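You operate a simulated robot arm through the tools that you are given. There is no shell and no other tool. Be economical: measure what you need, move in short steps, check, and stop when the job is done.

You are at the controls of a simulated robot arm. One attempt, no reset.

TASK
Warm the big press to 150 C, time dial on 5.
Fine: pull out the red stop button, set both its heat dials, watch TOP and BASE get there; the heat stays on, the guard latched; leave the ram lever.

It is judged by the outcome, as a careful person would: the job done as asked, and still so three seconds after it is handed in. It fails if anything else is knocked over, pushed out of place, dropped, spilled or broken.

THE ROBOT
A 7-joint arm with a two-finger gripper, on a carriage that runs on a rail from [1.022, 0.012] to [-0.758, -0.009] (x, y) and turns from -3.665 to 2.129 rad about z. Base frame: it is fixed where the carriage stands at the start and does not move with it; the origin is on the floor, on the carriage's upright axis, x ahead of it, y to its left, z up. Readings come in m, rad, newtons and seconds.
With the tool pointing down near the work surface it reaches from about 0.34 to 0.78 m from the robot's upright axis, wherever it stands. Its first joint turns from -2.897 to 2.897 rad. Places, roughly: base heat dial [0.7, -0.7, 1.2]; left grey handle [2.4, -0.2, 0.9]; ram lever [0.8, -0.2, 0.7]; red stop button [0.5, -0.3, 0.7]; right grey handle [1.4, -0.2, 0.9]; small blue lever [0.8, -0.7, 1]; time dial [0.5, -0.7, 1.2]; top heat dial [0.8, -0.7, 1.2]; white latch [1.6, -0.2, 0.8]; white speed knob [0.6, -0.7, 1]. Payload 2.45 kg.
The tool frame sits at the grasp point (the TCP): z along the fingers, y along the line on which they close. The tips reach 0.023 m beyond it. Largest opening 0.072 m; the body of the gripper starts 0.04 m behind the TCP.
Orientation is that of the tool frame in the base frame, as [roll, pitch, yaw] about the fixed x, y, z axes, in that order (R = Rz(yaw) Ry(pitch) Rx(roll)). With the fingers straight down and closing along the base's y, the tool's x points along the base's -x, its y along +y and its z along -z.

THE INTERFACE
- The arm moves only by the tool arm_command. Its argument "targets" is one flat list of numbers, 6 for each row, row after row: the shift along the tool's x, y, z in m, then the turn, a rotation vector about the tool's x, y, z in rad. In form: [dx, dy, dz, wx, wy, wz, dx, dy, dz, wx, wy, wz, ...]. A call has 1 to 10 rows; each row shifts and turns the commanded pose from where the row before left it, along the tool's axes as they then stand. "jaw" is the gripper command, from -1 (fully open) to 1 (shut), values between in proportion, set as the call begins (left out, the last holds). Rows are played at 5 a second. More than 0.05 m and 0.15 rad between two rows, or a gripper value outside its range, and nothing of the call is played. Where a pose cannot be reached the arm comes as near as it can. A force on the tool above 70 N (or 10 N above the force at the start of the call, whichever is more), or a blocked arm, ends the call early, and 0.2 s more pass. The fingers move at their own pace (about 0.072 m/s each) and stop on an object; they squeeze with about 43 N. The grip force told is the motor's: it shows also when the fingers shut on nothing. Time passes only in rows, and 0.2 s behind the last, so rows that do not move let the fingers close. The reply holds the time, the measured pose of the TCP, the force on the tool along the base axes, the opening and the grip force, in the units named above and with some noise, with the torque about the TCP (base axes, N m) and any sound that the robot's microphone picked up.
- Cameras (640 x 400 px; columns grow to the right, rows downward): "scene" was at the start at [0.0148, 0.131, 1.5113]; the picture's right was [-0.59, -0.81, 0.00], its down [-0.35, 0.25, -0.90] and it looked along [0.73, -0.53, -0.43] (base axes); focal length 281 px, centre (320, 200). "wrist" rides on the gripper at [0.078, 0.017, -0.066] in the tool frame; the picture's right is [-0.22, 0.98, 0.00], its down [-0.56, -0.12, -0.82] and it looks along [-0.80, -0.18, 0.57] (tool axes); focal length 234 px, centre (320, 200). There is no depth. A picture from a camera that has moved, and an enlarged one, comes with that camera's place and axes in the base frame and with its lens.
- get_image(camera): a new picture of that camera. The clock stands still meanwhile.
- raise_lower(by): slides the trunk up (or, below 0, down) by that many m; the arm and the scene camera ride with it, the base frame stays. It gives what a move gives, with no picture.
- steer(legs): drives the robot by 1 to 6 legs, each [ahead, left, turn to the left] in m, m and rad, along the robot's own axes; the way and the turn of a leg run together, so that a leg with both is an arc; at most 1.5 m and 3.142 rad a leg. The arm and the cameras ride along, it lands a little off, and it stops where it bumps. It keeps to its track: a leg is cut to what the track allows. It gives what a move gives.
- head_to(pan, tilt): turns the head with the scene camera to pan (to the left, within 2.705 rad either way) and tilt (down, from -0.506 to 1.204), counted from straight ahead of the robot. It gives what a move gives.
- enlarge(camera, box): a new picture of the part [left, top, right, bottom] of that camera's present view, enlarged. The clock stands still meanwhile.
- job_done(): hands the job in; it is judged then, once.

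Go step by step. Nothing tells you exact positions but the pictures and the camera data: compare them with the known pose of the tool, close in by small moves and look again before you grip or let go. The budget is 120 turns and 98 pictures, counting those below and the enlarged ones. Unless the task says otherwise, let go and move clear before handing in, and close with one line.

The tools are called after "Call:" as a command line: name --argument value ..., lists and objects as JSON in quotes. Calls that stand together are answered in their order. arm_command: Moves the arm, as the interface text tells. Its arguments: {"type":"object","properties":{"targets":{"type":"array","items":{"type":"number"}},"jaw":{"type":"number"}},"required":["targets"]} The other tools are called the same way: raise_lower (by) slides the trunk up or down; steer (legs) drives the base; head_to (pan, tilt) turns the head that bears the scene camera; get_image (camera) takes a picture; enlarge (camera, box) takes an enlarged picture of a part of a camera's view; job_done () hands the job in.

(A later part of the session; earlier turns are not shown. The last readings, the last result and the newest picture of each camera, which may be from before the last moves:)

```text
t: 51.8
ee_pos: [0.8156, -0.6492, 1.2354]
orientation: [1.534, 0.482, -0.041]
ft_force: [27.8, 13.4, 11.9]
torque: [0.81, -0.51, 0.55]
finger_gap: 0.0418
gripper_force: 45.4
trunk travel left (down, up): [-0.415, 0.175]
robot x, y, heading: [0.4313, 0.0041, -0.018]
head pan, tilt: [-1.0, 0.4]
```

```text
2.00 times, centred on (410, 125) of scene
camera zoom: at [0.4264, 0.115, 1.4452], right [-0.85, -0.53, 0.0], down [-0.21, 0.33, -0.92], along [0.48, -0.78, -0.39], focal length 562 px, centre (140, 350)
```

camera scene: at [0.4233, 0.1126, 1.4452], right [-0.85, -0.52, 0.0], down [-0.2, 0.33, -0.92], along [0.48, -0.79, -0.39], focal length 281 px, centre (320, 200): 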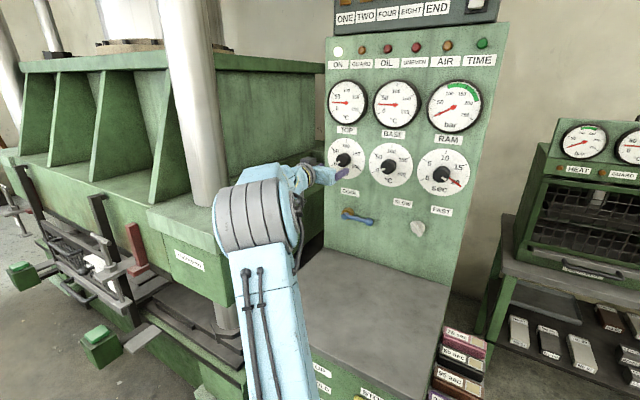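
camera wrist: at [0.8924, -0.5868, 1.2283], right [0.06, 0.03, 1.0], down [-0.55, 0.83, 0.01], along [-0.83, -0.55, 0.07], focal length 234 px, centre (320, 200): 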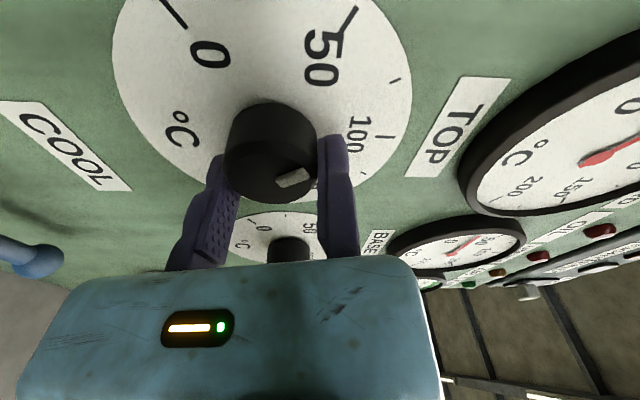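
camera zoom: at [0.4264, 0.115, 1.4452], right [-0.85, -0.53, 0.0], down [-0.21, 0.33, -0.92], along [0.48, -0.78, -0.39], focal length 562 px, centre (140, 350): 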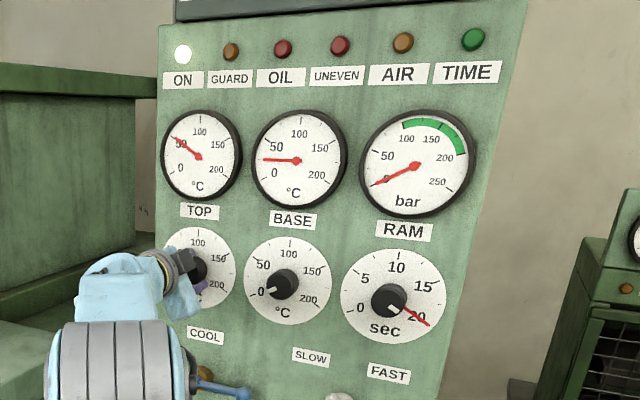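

TOP reads about 47 and is set near 50; UNEVEN is dark. I release, back off, rewind the wrist and go to BASE.

Call:
arm_command --targets '[0, 0, 0, 0, 0, 0, 0, 0.003, 0, 0, 0, 0, 0, 0, -0.03, 0, 0, 0, 0, 0, -0.03, 0, 0, 0]' --jaw -1

Call:
arm_command --targets '[0, 0, 0, 0, 0, -0.137, 0, 0, 0, 0, 0, -0.137, 0, 0, 0, 0, 0, -0.137, 0, 0, 0, 0, 0, -0.137, 0, 0, 0, 0, 0, -0.137, 0, 0, 0, 0, 0, -0.137, 0, 0, 0, 0, 0, -0.137, 0, 0, 0, 0, 0, -0.137, 0, 0, 0, 0, 0, -0.137, 0, 0, 0, 0, 0, -0.137]'

Call:
arm_command --targets '[0.0163, -0.0298, 0, 0, 0, 0, 0.0163, -0.0298, 0, 0, 0, 0, 0.0163, -0.0298, 0, 0, 0, 0, 0.0163, -0.0298, 0, 0, 0, 0]'

Call:
get_image --camera "wrist"

Call:
enlarge --camera "scene" --box '[310, 25, 510, 225]'

```text
t: 52.8
ee_pos: [0.8112, -0.5951, 1.234]
orientation: [1.539, 0.482, -0.046]
ft_force: [-0.7, 0.5, -0.1]
torque: [0.0, 0.01, 0.01]
finger_gap: 0.072
gripper_force: 0.1
trunk travel left (down, up): [-0.415, 0.175]
robot x, y, heading: [0.4302, 0.005, -0.019]
head pan, tilt: [-1.0, 0.4]
```

```text
t: 55.0
ee_pos: [0.8123, -0.5938, 1.2356]
orientation: [-1.466, 1.285, -3.071]
ft_force: [0.3, 0.7, -0.3]
torque: [-0.03, 0.03, 0.0]
finger_gap: 0.0718
gripper_force: 0.0
trunk travel left (down, up): [-0.415, 0.175]
robot x, y, heading: [0.4316, 0.0055, -0.014]
head pan, tilt: [-1.0, 0.4]
```

```text
t: 56.0
ee_pos: [0.6774, -0.5909, 1.2066]
orientation: [-1.462, 1.289, -3.066]
ft_force: [0.1, -0.5, 0.0]
torque: [-0.01, -0.01, 0.0]
finger_gap: 0.072
gripper_force: 0.0
trunk travel left (down, up): [-0.415, 0.175]
robot x, y, heading: [0.4293, 0.0026, -0.017]
head pan, tilt: [-1.0, 0.4]
```

```text
61 pictures are left
camera wrist: at [0.6762, -0.5293, 1.1234], right [1.0, -0.03, -0.06], down [0.06, 0.83, 0.55], along [0.03, -0.55, 0.83], focal length 234 px, centre (320, 200)
```

wrist: 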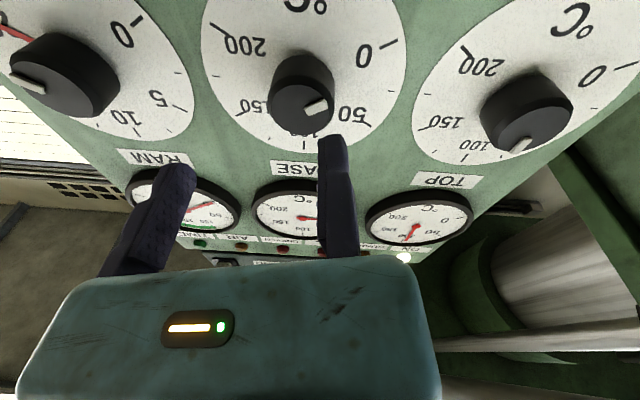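

```text
2.00 times, centred on (410, 125) of scene
camera zoom: at [0.4236, 0.1126, 1.4453], right [-0.85, -0.53, 0.0], down [-0.2, 0.33, -0.92], along [0.48, -0.78, -0.39], focal length 562 px, centre (140, 350)
```

zoom: 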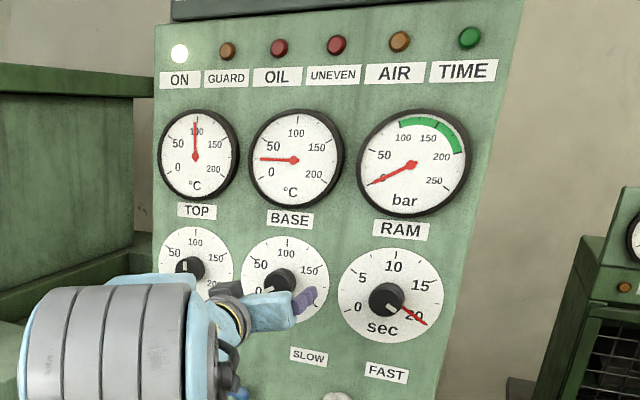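

TOP already reads about 100 and its knob points near 95, more than I reckoned, but UNEVEN stays dark. BASE should follow quickly, so I line up on its knob.

Call:
arm_command --targets '[0, 0.011, 0, 0, 0, 0, 0, 0, 0.03, 0, 0, 0, 0, 0, 0.015, 0, 0, 0]'

Call:
get_image --camera "wrist"

```text
t: 56.8
ee_pos: [0.6883, -0.6369, 1.2051]
orientation: [-1.465, 1.287, -3.07]
ft_force: [0.3, 0.7, -0.5]
torque: [0.01, -0.02, 0.02]
finger_gap: 0.0717
gripper_force: 0.0
trunk travel left (down, up): [-0.415, 0.175]
robot x, y, heading: [0.4264, 0.0043, -0.021]
head pan, tilt: [-1.0, 0.4]
```

```text
59 pictures are left
camera wrist: at [0.6862, -0.5748, 1.1231], right [1.0, -0.03, -0.06], down [0.06, 0.83, 0.55], along [0.03, -0.55, 0.83], focal length 234 px, centre (320, 200)
```

wrist: 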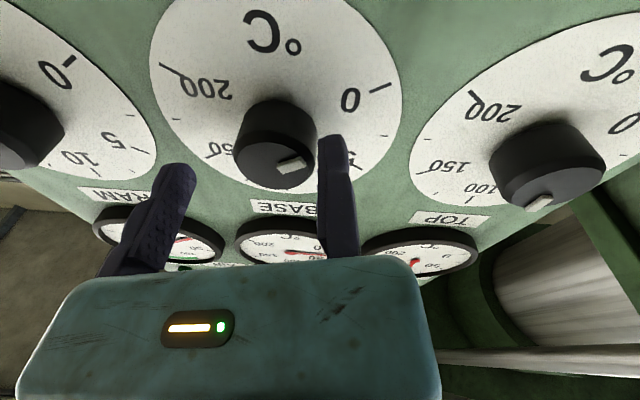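

Well aligned. Advance 1.1 cm and close on BASE.

Call:
arm_command --targets '[-0.003, 0.001, 0.011, 0, 0, 0, 0, -0.002, 0, 0, 0, 0]'

Call:
arm_command --targets '[0, 0, 0, 0, 0, 0, 0, 0, 0, 0, 0, 0, 0, 0, 0, 0, 0, 0]' --jaw 1

```text
t: 57.4
ee_pos: [0.6866, -0.6472, 1.2077]
orientation: [-1.463, 1.289, -3.07]
ft_force: [0.0, 0.4, -0.6]
torque: [0.02, 0.02, 0.03]
finger_gap: 0.0719
gripper_force: 0.1
trunk travel left (down, up): [-0.415, 0.175]
robot x, y, heading: [0.4347, 0.0085, -0.02]
head pan, tilt: [-1.0, 0.4]
```

```text
t: 58.1
ee_pos: [0.686, -0.648, 1.208]
orientation: [-1.46, 1.287, -3.069]
ft_force: [-5.6, -0.1, 1.4]
torque: [0.18, -0.01, 0.35]
finger_gap: 0.0424
gripper_force: 45.1
trunk travel left (down, up): [-0.415, 0.175]
robot x, y, heading: [0.4307, 0.0056, -0.02]
head pan, tilt: [-1.0, 0.4]
```

Gripped with almost no side load. Turn BASE clockwise 1.4 rad.

Call:
arm_command --targets '[-0.003, -0.0002, 0, 0, 0, 0.14, -0.003, -0.0002, 0, 0, 0, 0.14, -0.003, -0.0002, 0, 0, 0, 0.14, -0.003, -0.0002, 0, 0, 0, 0.14, -0.003, -0.0002, 0, 0, 0, 0.14, -0.003, -0.0002, 0, 0, 0, 0.14, -0.003, -0.0002, 0, 0, 0, 0.14, -0.003, -0.0002, 0, 0, 0, 0.14, -0.003, -0.0002, 0, 0, 0, 0.14, -0.003, -0.0002, 0, 0, 0, 0.14]'

Call:
get_image --camera "wrist"

Call:
enlarge --camera "scene" --box '[310, 25, 510, 225]'

```text
t: 60.4
ee_pos: [0.6763, -0.6466, 1.2337]
orientation: [1.537, 0.452, -0.05]
ft_force: [-8.4, -4.0, 8.2]
torque: [0.7, 0.25, -0.24]
finger_gap: 0.0416
gripper_force: 44.9
trunk travel left (down, up): [-0.415, 0.175]
robot x, y, heading: [0.4295, 0.0054, -0.019]
head pan, tilt: [-1.0, 0.4]
```

```text
58 pictures are left
camera wrist: at [0.7553, -0.5844, 1.2121], right [0.23, 0.02, 0.97], down [-0.53, 0.84, 0.11], along [-0.82, -0.54, 0.21], focal length 234 px, centre (320, 200)
```

wrist: 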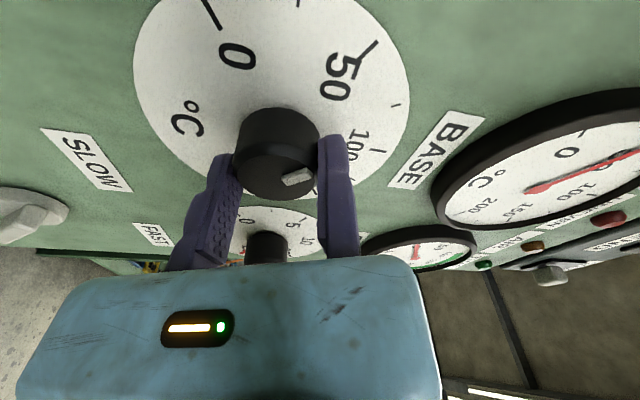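

```text
2.00 times, centred on (410, 125) of scene
camera zoom: at [0.4224, 0.1126, 1.4453], right [-0.85, -0.53, 0.0], down [-0.2, 0.33, -0.92], along [0.48, -0.78, -0.39], focal length 562 px, centre (140, 350)
```

zoom: 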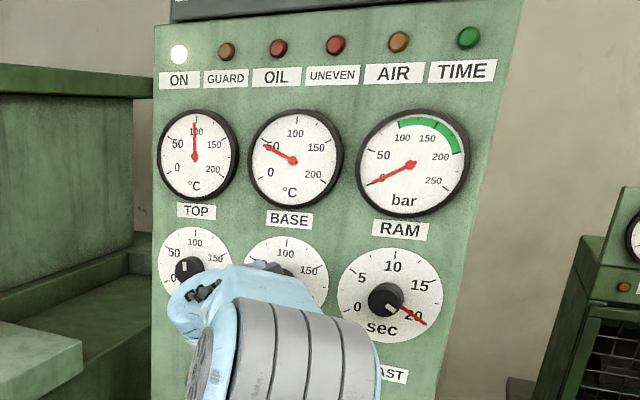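

BASE is heating and the forces are low. I continue turning 1.3 rad more.

Call:
arm_command --targets '[-0.0028, -0.0002, 0, 0, 0, 0.13, -0.0028, -0.0002, 0, 0, 0, 0.13, -0.0028, -0.0002, 0, 0, 0, 0.13, -0.0028, -0.0002, 0, 0, 0, 0.13, -0.0028, -0.0002, 0, 0, 0, 0.13, -0.0028, -0.0002, 0, 0, 0, 0.13, -0.0028, -0.0002, 0, 0, 0, 0.13, -0.0028, -0.0002, 0, 0, 0, 0.13, -0.0028, -0.0002, 0, 0, 0, 0.13, -0.0028, -0.0002, 0, 0, 0, 0.13]'

Call:
get_image --camera "wrist"

Call:
enlarge --camera "scene" --box '[310, 25, 510, 225]'

```text
t: 62.4
ee_pos: [0.6399, -0.6598, 1.3104]
orientation: [1.56, -0.726, -0.005]
ft_force: [-7.3, 32.0, -3.3]
torque: [0.0, -0.07, 0.06]
finger_gap: 0.0
gripper_force: 28.3
out of reach, approached as far as the arm can: row 7, 8, 9, 10
trunk travel left (down, up): [-0.415, 0.175]
robot x, y, heading: [0.4286, 0.0069, -0.019]
head pan, tilt: [-1.0, 0.4]
stopped in row 10: the force on the tool passed its limit at 90 N (the readings are from after the stop); the commanded pose is now the measured one
```

```text
56 pictures are left
camera wrist: at [0.6896, -0.595, 1.3734], right [-0.81, 0.01, 0.59], down [-0.33, 0.82, -0.47], along [-0.49, -0.57, -0.66], focal length 234 px, centre (320, 200)
```

wrist: 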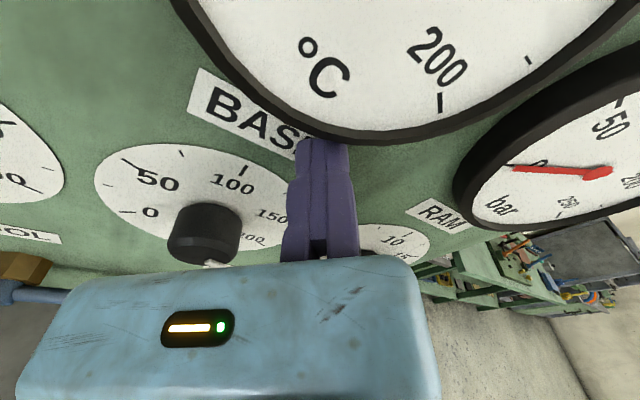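

```text
2.00 times, centred on (410, 125) of scene
camera zoom: at [0.4224, 0.1167, 1.4452], right [-0.85, -0.53, 0.0], down [-0.2, 0.33, -0.92], along [0.48, -0.78, -0.39], focal length 562 px, centre (140, 350)
```

zoom: 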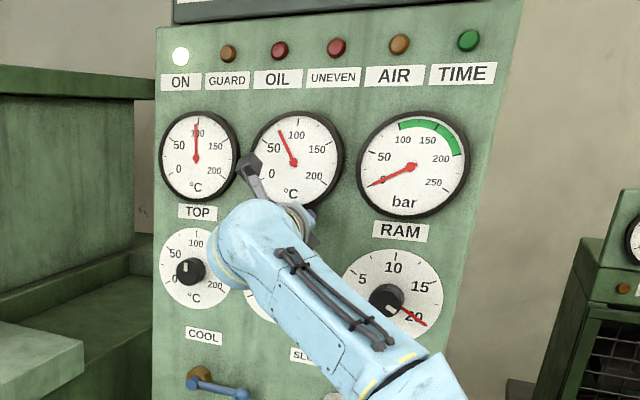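

The wrist hit its limit, the fingers slid off, and the BASE knob was left too far round (near 200). I back off, unwind 0.5 rad and re-grip it from above to turn it back.

Call:
arm_command --targets '[0, 0, -0.035, 0, 0, -0.1, 0, 0, -0.035, 0, 0, -0.14, 0, -0.025, 0, 0, 0, -0.14, 0.001, -0.025, 0, 0, 0, -0.12, 0.0015, -0.025, 0, 0, 0, 0]' --jaw -1

Call:
get_image --camera "wrist"

Call:
enlarge --camera "scene" --box '[310, 25, 510, 225]'

```text
t: 63.6
ee_pos: [0.6718, -0.5968, 1.2371]
orientation: [1.569, -0.221, -0.015]
ft_force: [0.9, -0.1, 0.8]
torque: [0.01, -0.01, -0.02]
finger_gap: 0.072
gripper_force: 0.0
trunk travel left (down, up): [-0.415, 0.175]
robot x, y, heading: [0.4314, 0.0072, -0.016]
head pan, tilt: [-1.0, 0.4]
```

```text
54 pictures are left
camera wrist: at [0.7451, -0.5328, 1.2697], right [-0.43, 0.01, 0.9], down [-0.51, 0.83, -0.25], along [-0.75, -0.56, -0.35], focal length 234 px, centre (320, 200)
```

wrist: 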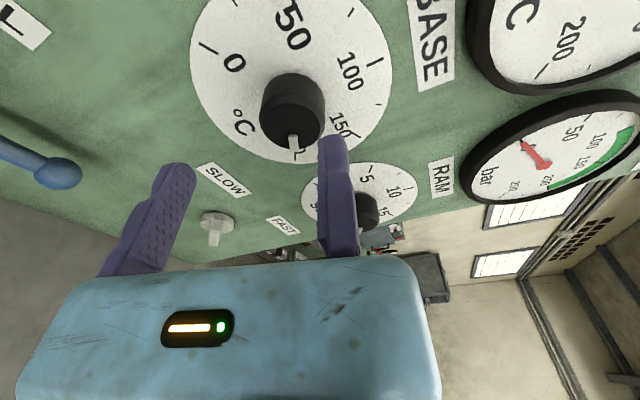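

```text
2.00 times, centred on (410, 125) of scene
camera zoom: at [0.4232, 0.1125, 1.4453], right [-0.85, -0.53, 0.0], down [-0.2, 0.33, -0.92], along [0.48, -0.78, -0.39], focal length 562 px, centre (140, 350)
```

zoom: 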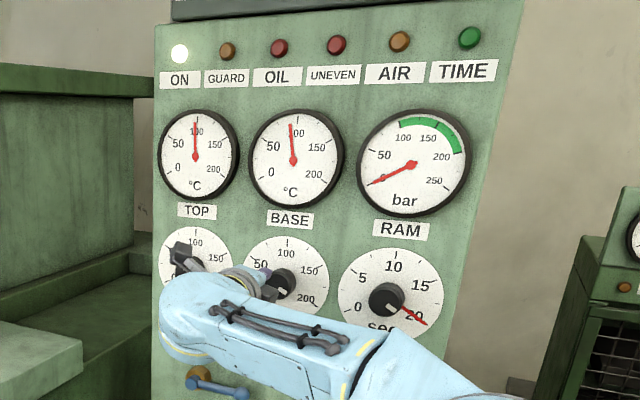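

BASE reads about 93. I look closer at where its knob points.

Call:
enlarge --camera "scene" --box '[380, 130, 440, 190]'

Call:
enlarge --camera "wrist" --box '[180, 0, 420, 180]'

```text
6.67 times, centred on (410, 160) of scene
camera zoom: at [0.4232, 0.1125, 1.4453], right [-0.85, -0.53, 0.0], down [-0.2, 0.33, -0.92], along [0.48, -0.78, -0.39], focal length 1875 px, centre (-280, 467)
```

zoom: 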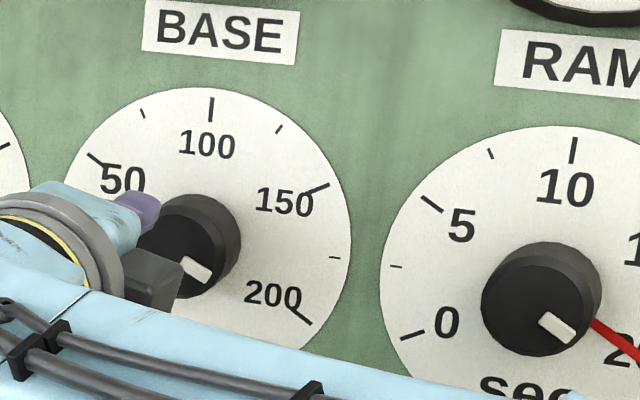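

```text
2.22 times, centred on (300, 90) of wrist
camera zoom: at [0.7451, -0.5328, 1.2697], right [-0.43, 0.01, 0.9], down [-0.51, 0.83, -0.25], along [-0.75, -0.56, -0.35], focal length 520 px, centre (364, 444)
```

zoom: 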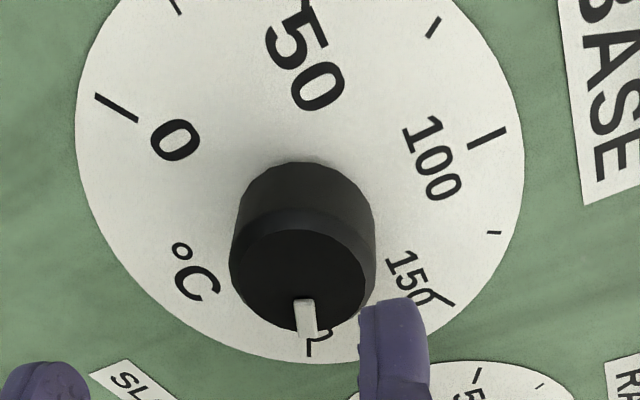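

The BASE knob points at 200; it must come back 60°. I line up and advance.

Call:
arm_command --targets '[-0.011, 0.005, 0.01, 0, 0, 0, 0, 0, 0.02, 0, 0, 0, 0, 0, 0.019, 0, 0, 0]'

Call:
get_image --camera "wrist"

```text
t: 64.4
ee_pos: [0.6564, -0.6436, 1.2411]
orientation: [1.569, -0.223, -0.012]
ft_force: [0.1, 0.9, 0.3]
torque: [0.0, -0.01, 0.03]
finger_gap: 0.0723
gripper_force: 0.0
trunk travel left (down, up): [-0.415, 0.175]
robot x, y, heading: [0.4293, 0.0047, -0.019]
head pan, tilt: [-1.0, 0.4]
```

```text
50 pictures are left
camera wrist: at [0.7302, -0.5799, 1.2735], right [-0.43, 0.01, 0.9], down [-0.51, 0.83, -0.25], along [-0.75, -0.56, -0.35], focal length 234 px, centre (320, 200)
```

wrist: 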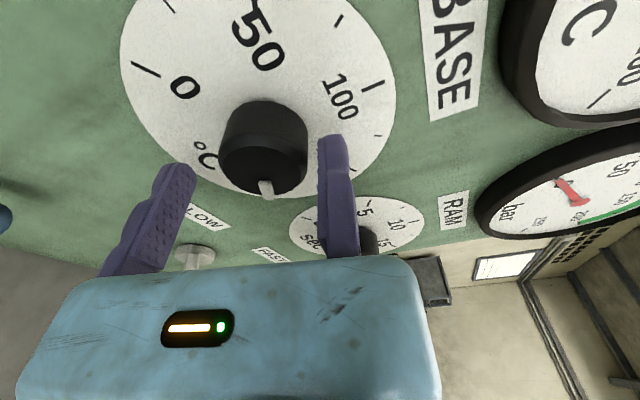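

Good alignment. Close and check the load.

Call:
arm_command --targets '[0, -0.0035, 0.004, 0, 0, 0, 0, 0, 0, 0, 0, 0, 0, 0, 0, 0, 0, 0]' --jaw 1

```text
t: 65.2
ee_pos: [0.6572, -0.649, 1.2354]
orientation: [1.572, -0.226, -0.014]
ft_force: [1.0, 9.4, -18.0]
torque: [0.63, 0.09, 0.58]
finger_gap: 0.041
gripper_force: 45.2
trunk travel left (down, up): [-0.415, 0.175]
robot x, y, heading: [0.4275, 0.0045, -0.017]
head pan, tilt: [-1.0, 0.4]
```

Turn BASE back counter-clockwise by 1.05 rad about its centre.

Call:
arm_command --targets '[0.0028, -0.0014, 0, 0, 0, -0.131, 0.0028, 0.0001, 0, 0, 0, -0.131, 0.0028, 0.0001, 0, 0, 0, -0.131, 0.0028, 0.0001, 0, 0, 0, -0.131, 0.0028, 0.0001, 0, 0, 0, -0.131, 0.0028, 0.0001, 0, 0, 0, -0.131, 0.0028, 0.0001, 0, 0, 0, -0.131, 0.0028, 0.0001, 0, 0, 0, -0.131]'

Call:
get_image --camera "wrist"

Call:
enlarge --camera "scene" --box '[310, 25, 510, 225]'

```text
t: 67.0
ee_pos: [0.6793, -0.6477, 1.2314]
orientation: [1.568, 0.828, -0.018]
ft_force: [-1.5, 4.5, -4.8]
torque: [-1.15, -0.09, -0.36]
finger_gap: 0.0414
gripper_force: 44.9
trunk travel left (down, up): [-0.415, 0.175]
robot x, y, heading: [0.4309, 0.0025, -0.019]
head pan, tilt: [-1.0, 0.4]
```

```text
49 pictures are left
camera wrist: at [0.7461, -0.5851, 1.1845], right [0.57, -0.01, 0.82], down [-0.46, 0.83, 0.33], along [-0.68, -0.56, 0.47], focal length 234 px, centre (320, 200)
```

wrist: 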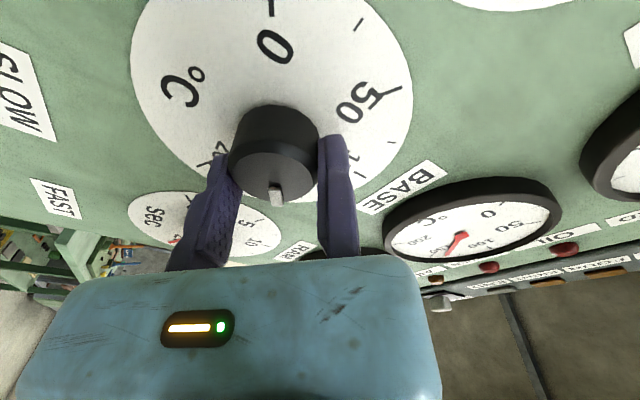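

```text
2.00 times, centred on (410, 125) of scene
camera zoom: at [0.4232, 0.1128, 1.4453], right [-0.85, -0.53, 0.0], down [-0.2, 0.33, -0.92], along [0.48, -0.78, -0.39], focal length 562 px, centre (140, 350)
```

zoom: 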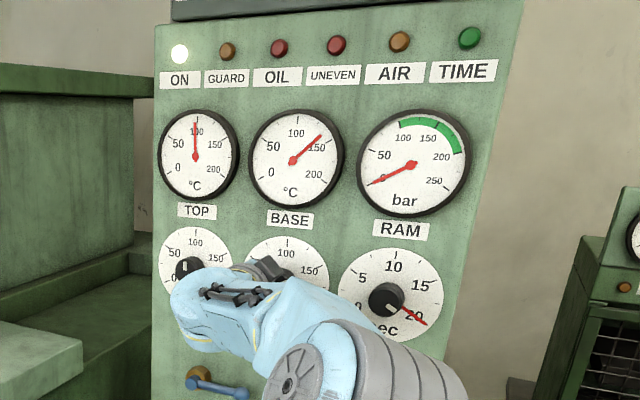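

BASE reads about 138 and its knob should be near 150. Release gently, back off, check.

Call:
arm_command --targets '[0, 0.001, 0, 0, 0, 0, 0, 0.002, 0, 0, 0, 0, 0, 0, -0.03, 0, 0, 0, 0, 0, -0.03, 0, 0, 0]' --jaw -1

Call:
enlarge --camera "wrist" --box '[120, 0, 440, 200]'

Call:
enlarge --camera "scene" --box '[310, 60, 470, 190]'

```text
t: 68.0
ee_pos: [0.6802, -0.5906, 1.2336]
orientation: [1.568, 0.824, -0.018]
ft_force: [0.1, 0.3, 0.1]
torque: [0.0, 0.0, 0.03]
finger_gap: 0.0721
gripper_force: 0.0
trunk travel left (down, up): [-0.415, 0.175]
robot x, y, heading: [0.4315, 0.0016, -0.018]
head pan, tilt: [-1.0, 0.4]
```

```text
2.00 times, centred on (280, 100) of wrist
camera zoom: at [0.7479, -0.5269, 1.187], right [0.57, -0.01, 0.82], down [-0.46, 0.83, 0.33], along [-0.68, -0.56, 0.47], focal length 468 px, centre (400, 400)
```

zoom: 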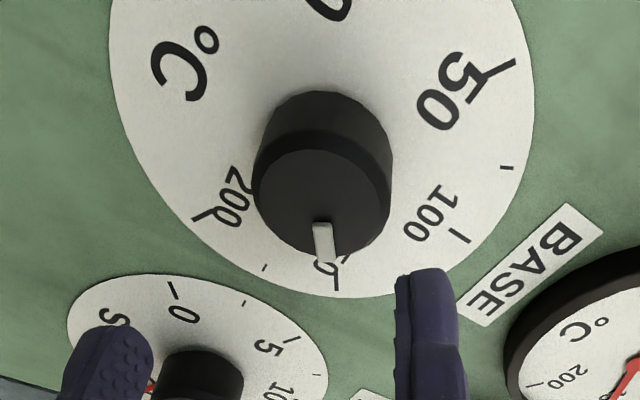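

```text
3.08 times, centred on (390, 125) of scene
camera zoom: at [0.4232, 0.1122, 1.4453], right [-0.85, -0.53, 0.0], down [-0.2, 0.33, -0.92], along [0.48, -0.78, -0.39], focal length 865 px, centre (105, 431)
```

zoom: 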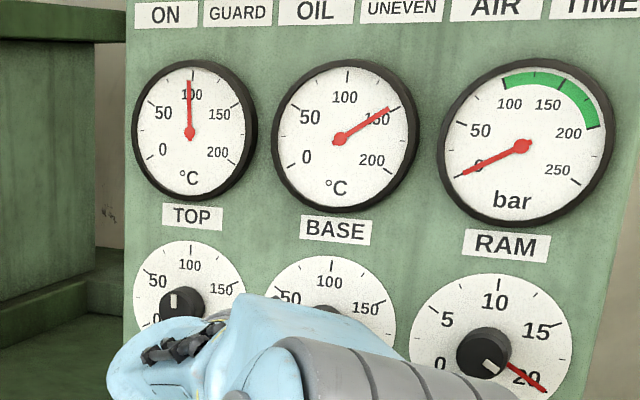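

BASE settles near 150. Now to TOP, which needs about 52 C more (some 62°).

Call:
arm_command --targets '[0, 0, 0, 0, 0, -0.112, 0, 0, 0, 0, 0, -0.112, 0, 0, 0, 0, 0, -0.112, 0, 0, 0, 0, 0, -0.112, 0.0143, 0.0363, 0, 0, 0, 0, 0.0143, 0.0363, 0, 0, 0, 0, 0.0143, 0.0363, 0, 0, 0, 0, 0.0143, 0.0363, 0, 0, 0, 0]'

Call:
get_image --camera "wrist"

Call:
enlarge --camera "scene" --box '[310, 60, 470, 190]'

```text
t: 69.8
ee_pos: [0.8389, -0.5903, 1.2208]
orientation: [1.563, 1.272, -0.021]
ft_force: [-0.4, 0.0, 0.6]
torque: [-0.01, -0.01, 0.01]
finger_gap: 0.0722
gripper_force: 0.1
trunk travel left (down, up): [-0.415, 0.175]
robot x, y, heading: [0.4343, 0.0032, -0.022]
head pan, tilt: [-1.0, 0.4]
```

```text
45 pictures are left
camera wrist: at [0.8788, -0.5266, 1.1514], right [0.87, -0.01, 0.49], down [-0.27, 0.82, 0.5], along [-0.41, -0.57, 0.71], focal length 234 px, centre (320, 200)
```

wrist: 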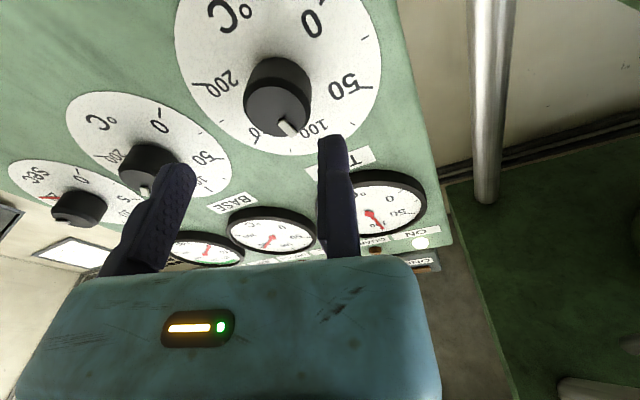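

```text
3.08 times, centred on (390, 125) of scene
camera zoom: at [0.4231, 0.1125, 1.4453], right [-0.85, -0.53, 0.0], down [-0.2, 0.33, -0.92], along [0.48, -0.78, -0.39], focal length 865 px, centre (105, 431)
```

zoom: 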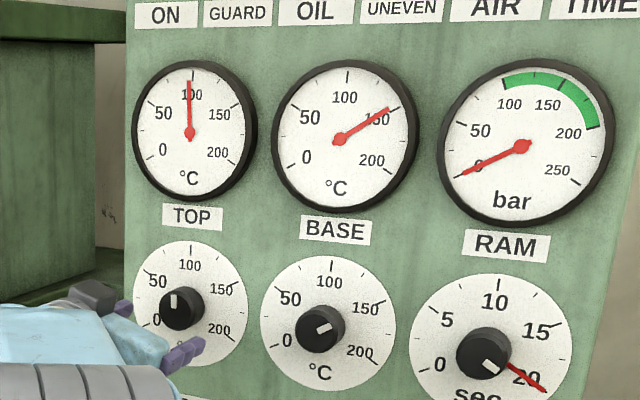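

BASE holds at 150. I approach the TOP knob and grip.

Call:
arm_command --targets '[0, -0.001, 0.02, 0, 0, 0, 0, -0.001, 0.02, 0, 0, 0, 0, 0, 0.017, 0, 0, 0]'

Call:
get_image --camera "wrist"

```text
t: 70.6
ee_pos: [0.8352, -0.6486, 1.2184]
orientation: [1.566, 1.273, -0.019]
ft_force: [0.0, 0.2, 0.7]
torque: [0.0, 0.01, -0.01]
finger_gap: 0.072
gripper_force: 0.1
trunk travel left (down, up): [-0.415, 0.175]
robot x, y, heading: [0.4313, 0.0027, -0.018]
head pan, tilt: [-1.0, 0.4]
```

```text
43 pictures are left
camera wrist: at [0.8756, -0.5846, 1.1486], right [0.87, -0.01, 0.49], down [-0.27, 0.82, 0.5], along [-0.41, -0.57, 0.71], focal length 234 px, centre (320, 200)
```

wrist: 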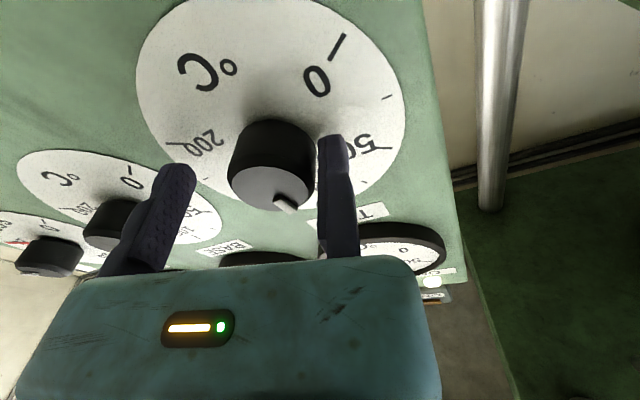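

Aligned. Close.

Call:
arm_command --targets '[0, -0.0015, 0, 0, 0, 0, 0, 0, 0, 0, 0, 0, 0, 0, 0, 0, 0, 0]' --jaw 1

```text
t: 71.4
ee_pos: [0.8305, -0.6501, 1.2197]
orientation: [1.57, 1.274, -0.019]
ft_force: [-8.8, 4.1, -7.8]
torque: [-0.27, -0.13, 0.21]
finger_gap: 0.0417
gripper_force: 45.1
trunk travel left (down, up): [-0.415, 0.175]
robot x, y, heading: [0.4293, 0.0061, -0.014]
head pan, tilt: [-1.0, 0.4]
```

Turn TOP clockwise 1.09 rad.

Call:
arm_command --targets '[-0.0028, -0.0012, 0, 0, 0, 0.136, -0.0028, -0.0002, 0, 0, 0, 0.136, -0.0028, -0.0002, 0, 0, 0, 0.136, -0.0028, -0.0002, 0, 0, 0, 0.136, -0.0028, -0.0002, 0, 0, 0, 0.136, -0.0028, -0.0002, 0, 0, 0, 0.136, -0.0028, -0.0002, 0, 0, 0, 0.136, -0.0028, -0.0002, 0, 0, 0, 0.136]'

Call:
enlarge --camera "wrist" --box '[120, 0, 440, 200]'

```text
t: 73.2
ee_pos: [0.8164, -0.6486, 1.2349]
orientation: [1.567, 0.182, -0.016]
ft_force: [11.2, -19.7, 18.9]
torque: [0.11, -0.17, 0.49]
finger_gap: 0.0415
gripper_force: 45.3
trunk travel left (down, up): [-0.415, 0.175]
robot x, y, heading: [0.431, 0.0077, -0.015]
head pan, tilt: [-1.0, 0.4]
```

```text
2.00 times, centred on (280, 100) of wrist
camera zoom: at [0.8982, -0.585, 1.2363], right [-0.04, 0.01, 1.0], down [-0.56, 0.83, -0.03], along [-0.83, -0.56, -0.03], focal length 468 px, centre (400, 400)
```

zoom: 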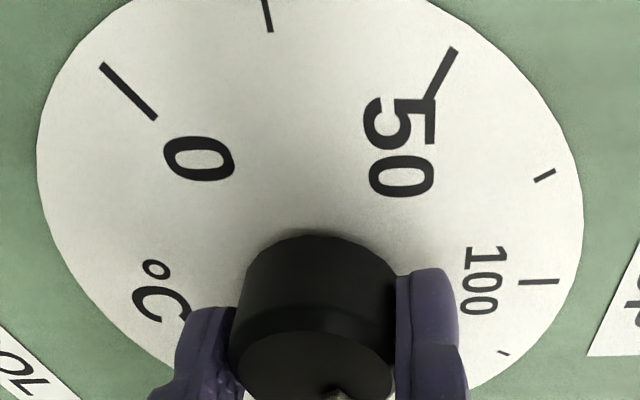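

I unload the residual force, release and back off, then check.

Call:
arm_command --targets '[0, 0.0015, 0.0015, 0, 0, 0, 0, 0, 0, 0, 0, 0]'

Call:
arm_command --targets '[0, 0.001, 0, 0, 0, 0, 0, 0.002, 0, 0, 0, 0, 0, 0, -0.03, 0, 0, 0, 0, 0, -0.03, 0, 0, 0]' --jaw -1

Call:
enlarge --camera "wrist" --box '[120, 0, 440, 200]'

Call:
enlarge --camera "scene" --box '[310, 25, 510, 190]'

```text
t: 73.8
ee_pos: [0.8169, -0.6477, 1.2341]
orientation: [1.569, 0.183, -0.015]
ft_force: [6.8, -2.6, 9.9]
torque: [-0.98, -0.09, -0.68]
finger_gap: 0.0413
gripper_force: 44.2
trunk travel left (down, up): [-0.415, 0.175]
robot x, y, heading: [0.4305, 0.0032, -0.016]
head pan, tilt: [-1.0, 0.4]
```

```text
t: 74.8
ee_pos: [0.8172, -0.5883, 1.2362]
orientation: [1.57, 0.187, -0.017]
ft_force: [-0.3, 0.9, 0.0]
torque: [0.02, -0.04, 0.02]
finger_gap: 0.072
gripper_force: 0.2
trunk travel left (down, up): [-0.415, 0.175]
robot x, y, heading: [0.431, 0.0027, -0.021]
head pan, tilt: [-1.0, 0.4]
```

```text
2.00 times, centred on (280, 100) of wrist
camera zoom: at [0.8996, -0.5261, 1.2376], right [-0.03, 0.0, 1.0], down [-0.56, 0.83, -0.02], along [-0.83, -0.56, -0.03], focal length 468 px, centre (400, 400)
```

zoom: 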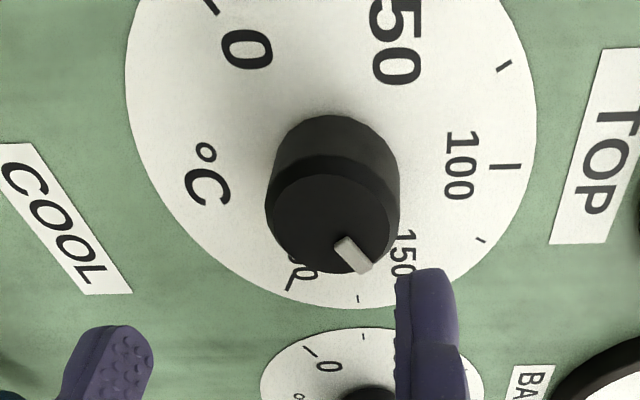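

```text
2.42 times, centred on (410, 108) of scene
camera zoom: at [0.4232, 0.1124, 1.4452], right [-0.85, -0.53, 0.0], down [-0.2, 0.33, -0.92], along [0.48, -0.78, -0.39], focal length 682 px, centre (102, 424)
```

zoom: 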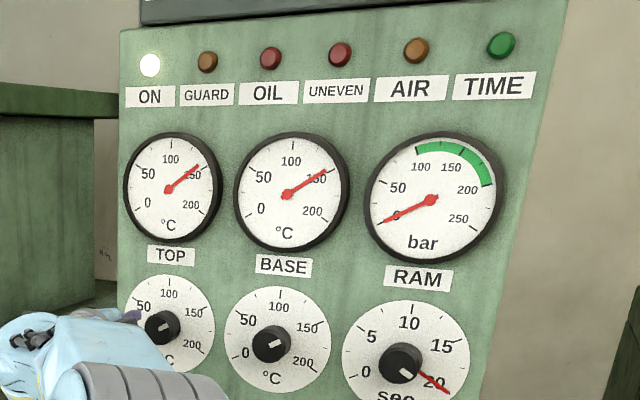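

TOP is at about 145 and climbing; both knobs look set near 150. Now the time dial: I move across above it.

Call:
arm_command --targets '[0, 0, 0, 0, 0, 0.1, 0, 0, 0, 0, 0, 0.1, -0.038, 0, 0, 0, 0, 0, -0.038, 0, 0, 0, 0, 0, -0.038, 0, 0, 0, 0, 0, -0.038, 0, 0, 0, 0, 0, -0.038, 0, 0, 0, 0, 0, -0.038, 0, 0, 0, 0, 0, -0.038, 0, 0, 0, 0, 0, -0.038, 0, 0, 0, 0, 0]'

Call:
get_image --camera "wrist"

Call:
enlarge --camera "scene" --box '[320, 60, 480, 190]'

```text
t: 77.2
ee_pos: [0.5966, -0.5704, 1.2398]
orientation: [1.548, 0.018, 0.112]
ft_force: [-0.1, 0.1, -0.3]
torque: [-0.02, -0.03, 0.01]
finger_gap: 0.072
gripper_force: 0.1
trunk travel left (down, up): [-0.415, 0.175]
robot x, y, heading: [0.4307, 0.0071, -0.019]
head pan, tilt: [-1.0, 0.4]
stopped in row 10: the arm was blocked; the commanded pose is now the measured one
```

```text
39 pictures are left
camera wrist: at [0.6671, -0.4973, 1.2539], right [-0.2, 0.0, 0.98], down [-0.65, 0.75, -0.13], along [-0.73, -0.66, -0.15], focal length 234 px, centre (320, 200)
```

wrist: 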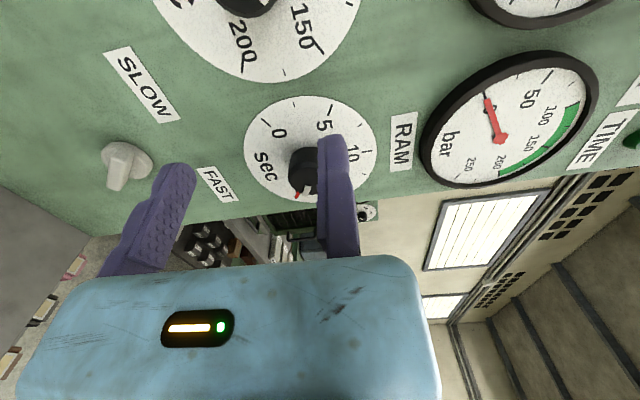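

```text
3.08 times, centred on (400, 125) of scene
camera zoom: at [0.4233, 0.112, 1.4438], right [-0.85, -0.53, 0.0], down [-0.2, 0.33, -0.92], along [0.48, -0.78, -0.39], focal length 865 px, centre (74, 431)
```

zoom: 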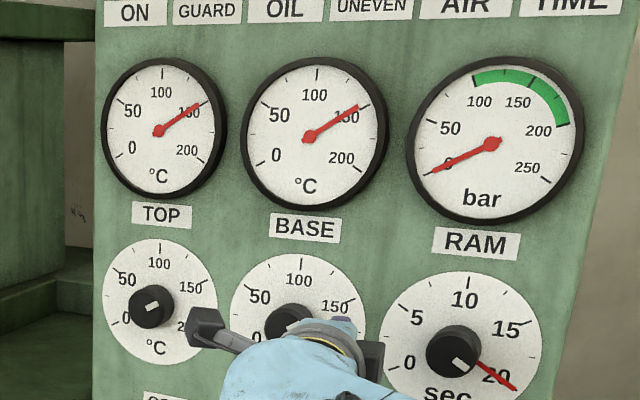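

Both gauges read 150. The arm was blocked by its own joints here, so I back off slightly, drive 0.15 m in -x and square the tool up again.

Call:
arm_command --targets '[0.03, 0, -0.02, 0, 0, 0]'

Call:
steer --legs '[[-0.15, 0, 0]]'

Call:
arm_command --targets '[0.015, 0, 0, 0, -0.056, 0, 0.015, 0, 0, 0, -0.056, 0]'

Call:
get_image --camera "wrist"

```text
t: 77.6
ee_pos: [0.6189, -0.5494, 1.2399]
orientation: [1.55, 0.015, 0.105]
ft_force: [-0.1, 0.2, 0.1]
torque: [0.01, -0.04, 0.02]
finger_gap: 0.0718
gripper_force: 0.0
trunk travel left (down, up): [-0.415, 0.175]
robot x, y, heading: [0.4284, 0.0027, -0.022]
head pan, tilt: [-1.0, 0.4]
```

```text
t: 79.0
ee_pos: [0.4693, -0.5507, 1.2412]
orientation: [1.55, 0.016, 0.106]
ft_force: [-0.1, 0.1, 0.3]
torque: [-0.01, 0.0, 0.01]
finger_gap: 0.0721
gripper_force: 0.2
trunk travel left (down, up): [-0.415, 0.175]
robot x, y, heading: [0.2801, 0.0044, -0.019]
head pan, tilt: [-1.0, 0.4]
```

```text
t: 79.6
ee_pos: [0.4988, -0.549, 1.2406]
orientation: [1.547, 0.012, -0.007]
ft_force: [0.6, -0.5, 0.8]
torque: [0.0, 0.02, 0.04]
finger_gap: 0.072
gripper_force: 0.0
trunk travel left (down, up): [-0.415, 0.175]
robot x, y, heading: [0.2772, 0.0024, -0.019]
head pan, tilt: [-1.0, 0.4]
```

```text
37 pictures are left
camera wrist: at [0.5781, -0.4845, 1.2543], right [-0.2, 0.02, 0.98], down [-0.56, 0.82, -0.14], along [-0.81, -0.57, -0.15], focal length 234 px, centre (320, 200)
```

wrist: 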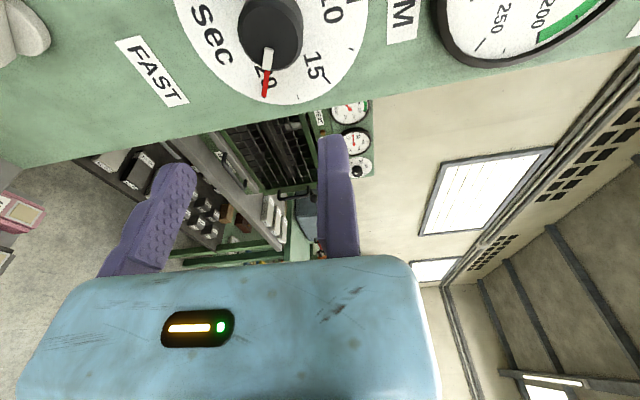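

The time knob is at about x 0.52, z 1.217. I shift 2 cm and advance.

Call:
arm_command --targets '[0.02, 0.001, 0.015, 0, 0, 0, 0, 0.001, 0.03, 0, 0, 0, 0, 0, 0.03, 0, 0, 0, 0, 0, 0.012, 0, 0, 0]'

Call:
get_image --camera "wrist"

```text
t: 80.6
ee_pos: [0.5178, -0.6349, 1.2429]
orientation: [1.549, 0.015, -0.007]
ft_force: [-0.2, 0.0, -0.1]
torque: [0.03, -0.01, 0.0]
finger_gap: 0.0718
gripper_force: 0.0
trunk travel left (down, up): [-0.415, 0.175]
robot x, y, heading: [0.2816, 0.0016, -0.016]
head pan, tilt: [-1.0, 0.4]
```

```text
36 pictures are left
camera wrist: at [0.5975, -0.5706, 1.2576], right [-0.2, 0.02, 0.98], down [-0.56, 0.82, -0.14], along [-0.81, -0.57, -0.15], focal length 234 px, centre (320, 200)
```

wrist: 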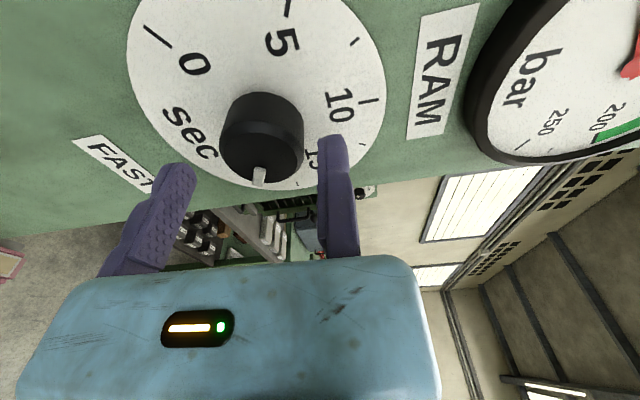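

Good. Shift down 5 mm, advance 1.2 cm and close.

Call:
arm_command --targets '[0, -0.005, 0.012, 0, 0, 0]'

Call:
arm_command --targets '[0, 0, 0, 0, 0, 0, 0, 0, 0, 0, 0, 0, 0, 0, 0, 0, 0, 0]' --jaw 1

```text
t: 81.0
ee_pos: [0.518, -0.6467, 1.2397]
orientation: [1.548, 0.013, -0.007]
ft_force: [-0.5, -0.3, 0.0]
torque: [0.03, 0.02, -0.02]
finger_gap: 0.072
gripper_force: 0.0
trunk travel left (down, up): [-0.415, 0.175]
robot x, y, heading: [0.2818, 0.0032, -0.023]
head pan, tilt: [-1.0, 0.4]
```

```text
t: 81.8
ee_pos: [0.519, -0.6468, 1.2353]
orientation: [1.555, 0.011, -0.007]
ft_force: [-3.7, 12.7, -26.0]
torque: [1.06, 0.17, 0.13]
finger_gap: 0.0414
gripper_force: 44.8
trunk travel left (down, up): [-0.415, 0.175]
robot x, y, heading: [0.2787, 0.0027, -0.015]
head pan, tilt: [-1.0, 0.4]
```

Turn the time knob counter-clockwise, first 1.4 rad.

Call:
arm_command --targets '[0.0029, -0.0022, 0, 0, 0, -0.14, 0.0029, -0.0002, 0, 0, 0, -0.14, 0.0029, -0.0002, 0, 0, 0, -0.14, 0.0029, -0.0002, 0, 0, 0, -0.14, 0.0029, -0.0002, 0, 0, 0, -0.14, 0.0029, -0.0002, 0, 0, 0, -0.14, 0.0029, -0.0002, 0, 0, 0, -0.14, 0.0029, -0.0002, 0, 0, 0, -0.14, 0.0029, -0.0002, 0, 0, 0, -0.14, 0.0029, -0.0002, 0, 0, 0, -0.14]'

Call:
get_image --camera "wrist"

```text
t: 84.0
ee_pos: [0.5404, -0.6495, 1.2197]
orientation: [1.424, 1.414, -0.149]
ft_force: [3.6, 9.6, -19.4]
torque: [-0.43, -0.45, 0.56]
finger_gap: 0.0412
gripper_force: 44.7
trunk travel left (down, up): [-0.415, 0.175]
robot x, y, heading: [0.2799, 0.0008, -0.022]
head pan, tilt: [-1.0, 0.4]
```

```text
35 pictures are left
camera wrist: at [0.5706, -0.5855, 1.1438], right [0.93, 0.0, 0.37], down [-0.21, 0.83, 0.52], along [-0.3, -0.55, 0.78], focal length 234 px, centre (320, 200)
```

wrist: 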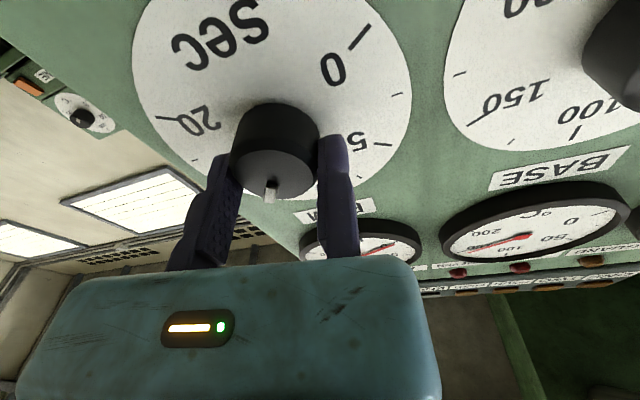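

The knob follows. A further 0.42 rad, then re-grip.

Call:
arm_command --targets '[0.0032, -0.0001, 0, 0, 0, -0.105, 0.0022, -0.0001, 0, 0, 0, -0.105, 0.0022, -0.0001, 0, 0, 0, -0.105, 0.0022, -0.0001, 0, 0, 0, -0.105]'

Call:
arm_command --targets '[0, 0.001, 0, 0, 0, 0, 0, 0.002, 0, 0, 0, 0, 0, 0, -0.03, 0, 0, 0, 0, 0, -0.03, 0, 0, 0]' --jaw -1

Call:
enlarge --camera "wrist" --box '[120, 0, 440, 200]'

Call:
get_image --camera "scene"

```text
t: 85.0
ee_pos: [0.5399, -0.6481, 1.2116]
orientation: [-1.472, 1.303, -3.052]
ft_force: [14.9, -4.8, 0.6]
torque: [-0.79, -0.01, 1.44]
finger_gap: 0.0416
gripper_force: 44.9
trunk travel left (down, up): [-0.415, 0.175]
robot x, y, heading: [0.2806, 0.0053, -0.018]
head pan, tilt: [-1.0, 0.4]
```

```text
t: 86.0
ee_pos: [0.5414, -0.5882, 1.2065]
orientation: [-1.484, 1.308, -3.061]
ft_force: [0.0, -0.5, -0.5]
torque: [0.02, 0.0, 0.01]
finger_gap: 0.0719
gripper_force: 0.0
trunk travel left (down, up): [-0.415, 0.175]
robot x, y, heading: [0.2793, 0.0055, -0.021]
head pan, tilt: [-1.0, 0.4]
```

```text
2.00 times, centred on (280, 100) of wrist
camera zoom: at [0.5381, -0.5261, 1.1254], right [1.0, -0.01, -0.04], down [0.03, 0.83, 0.55], along [0.03, -0.55, 0.83], focal length 468 px, centre (400, 400)
```

zoom: 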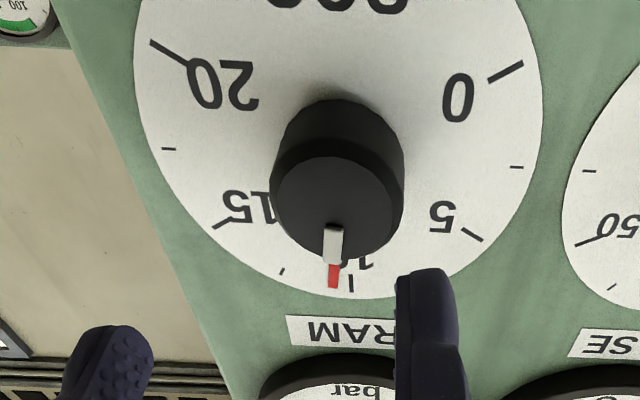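

```text
33 pictures are left
camera scene: at [0.2722, 0.1109, 1.4453], right [-0.85, -0.52, 0.0], down [-0.2, 0.33, -0.92], along [0.48, -0.78, -0.39], focal length 281 px, centre (320, 200)
```

scene: 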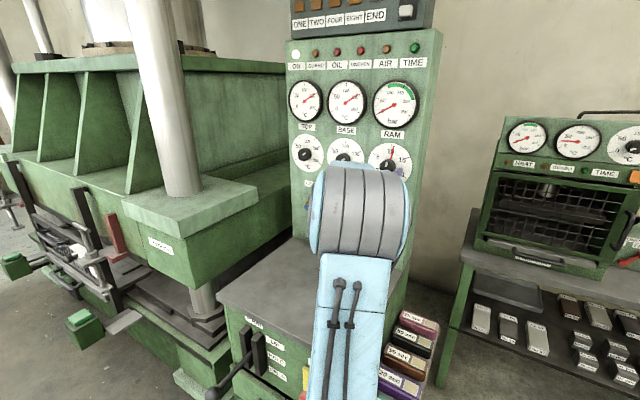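

The red hand follows the knob and stands near 10.6. I rewind the wrist, re-grip and turn the remaining ~67°.

Call:
arm_command --targets '[0, 0, 0, 0, 0, 0.147, 0, 0, 0, 0, 0, 0.147, 0, 0, 0, 0, 0, 0.147, 0, 0, 0, 0, 0, 0.147, 0, 0, 0, 0, 0, 0.147, 0, 0, 0, 0, 0, 0.147, 0, 0, 0, 0, 0, 0.147, 0, 0, 0, 0, 0, 0.147, 0, 0, 0, 0, 0, 0.147, 0, 0, 0, 0, 0, 0.147]'

Call:
arm_command --targets '[-0.0238, 0.0265, 0, 0, 0, 0, 0, 0, 0.025, 0, 0, 0, 0, 0, 0.022, 0, 0, 0]'

Call:
get_image --camera "wrist"

```text
t: 88.2
ee_pos: [0.5408, -0.5902, 1.2074]
orientation: [1.546, 0.361, -0.016]
ft_force: [0.1, -0.1, 0.8]
torque: [0.02, 0.01, 0.0]
finger_gap: 0.0723
gripper_force: 0.0
trunk travel left (down, up): [-0.415, 0.175]
robot x, y, heading: [0.2808, 0.0034, -0.018]
head pan, tilt: [-1.0, 0.4]
```

```text
t: 89.0
ee_pos: [0.5291, -0.6327, 1.2435]
orientation: [1.547, 0.364, -0.016]
ft_force: [-0.3, 0.5, 0.2]
torque: [-0.01, 0.0, 0.0]
finger_gap: 0.0716
gripper_force: 0.0
trunk travel left (down, up): [-0.415, 0.175]
robot x, y, heading: [0.2798, 0.0037, -0.019]
head pan, tilt: [-1.0, 0.4]
```

```text
32 pictures are left
camera wrist: at [0.6095, -0.5696, 1.2292], right [0.14, 0.02, 0.99], down [-0.56, 0.82, 0.06], along [-0.81, -0.57, 0.13], focal length 234 px, centre (320, 200)
```

wrist: 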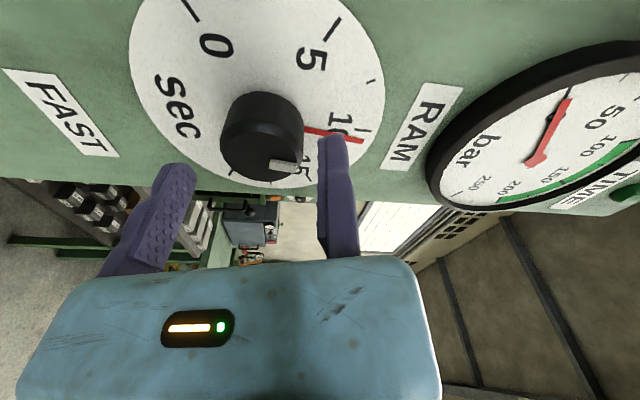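

Aligned; step down 5 mm, in 1.3 cm, and close.

Call:
arm_command --targets '[0, -0.006, 0.013, 0, 0, 0]'

Call:
arm_command --targets '[0, 0, 0, 0, 0, 0, 0, 0, 0, 0, 0, 0, 0, 0, 0, 0, 0, 0]' --jaw 1

```text
t: 89.4
ee_pos: [0.5253, -0.647, 1.2385]
orientation: [1.547, 0.363, -0.013]
ft_force: [-0.9, 0.0, -0.1]
torque: [0.0, 0.01, 0.01]
finger_gap: 0.0721
gripper_force: 0.1
trunk travel left (down, up): [-0.415, 0.175]
robot x, y, heading: [0.2801, 0.0025, -0.016]
head pan, tilt: [-1.0, 0.4]
```

```text
t: 90.2
ee_pos: [0.5255, -0.6465, 1.2351]
orientation: [1.55, 0.363, -0.013]
ft_force: [-5.8, 8.1, -14.9]
torque: [0.52, 0.0, -0.27]
finger_gap: 0.0417
gripper_force: 44.8
trunk travel left (down, up): [-0.415, 0.175]
robot x, y, heading: [0.2811, 0.0053, -0.021]
head pan, tilt: [-1.0, 0.4]
```

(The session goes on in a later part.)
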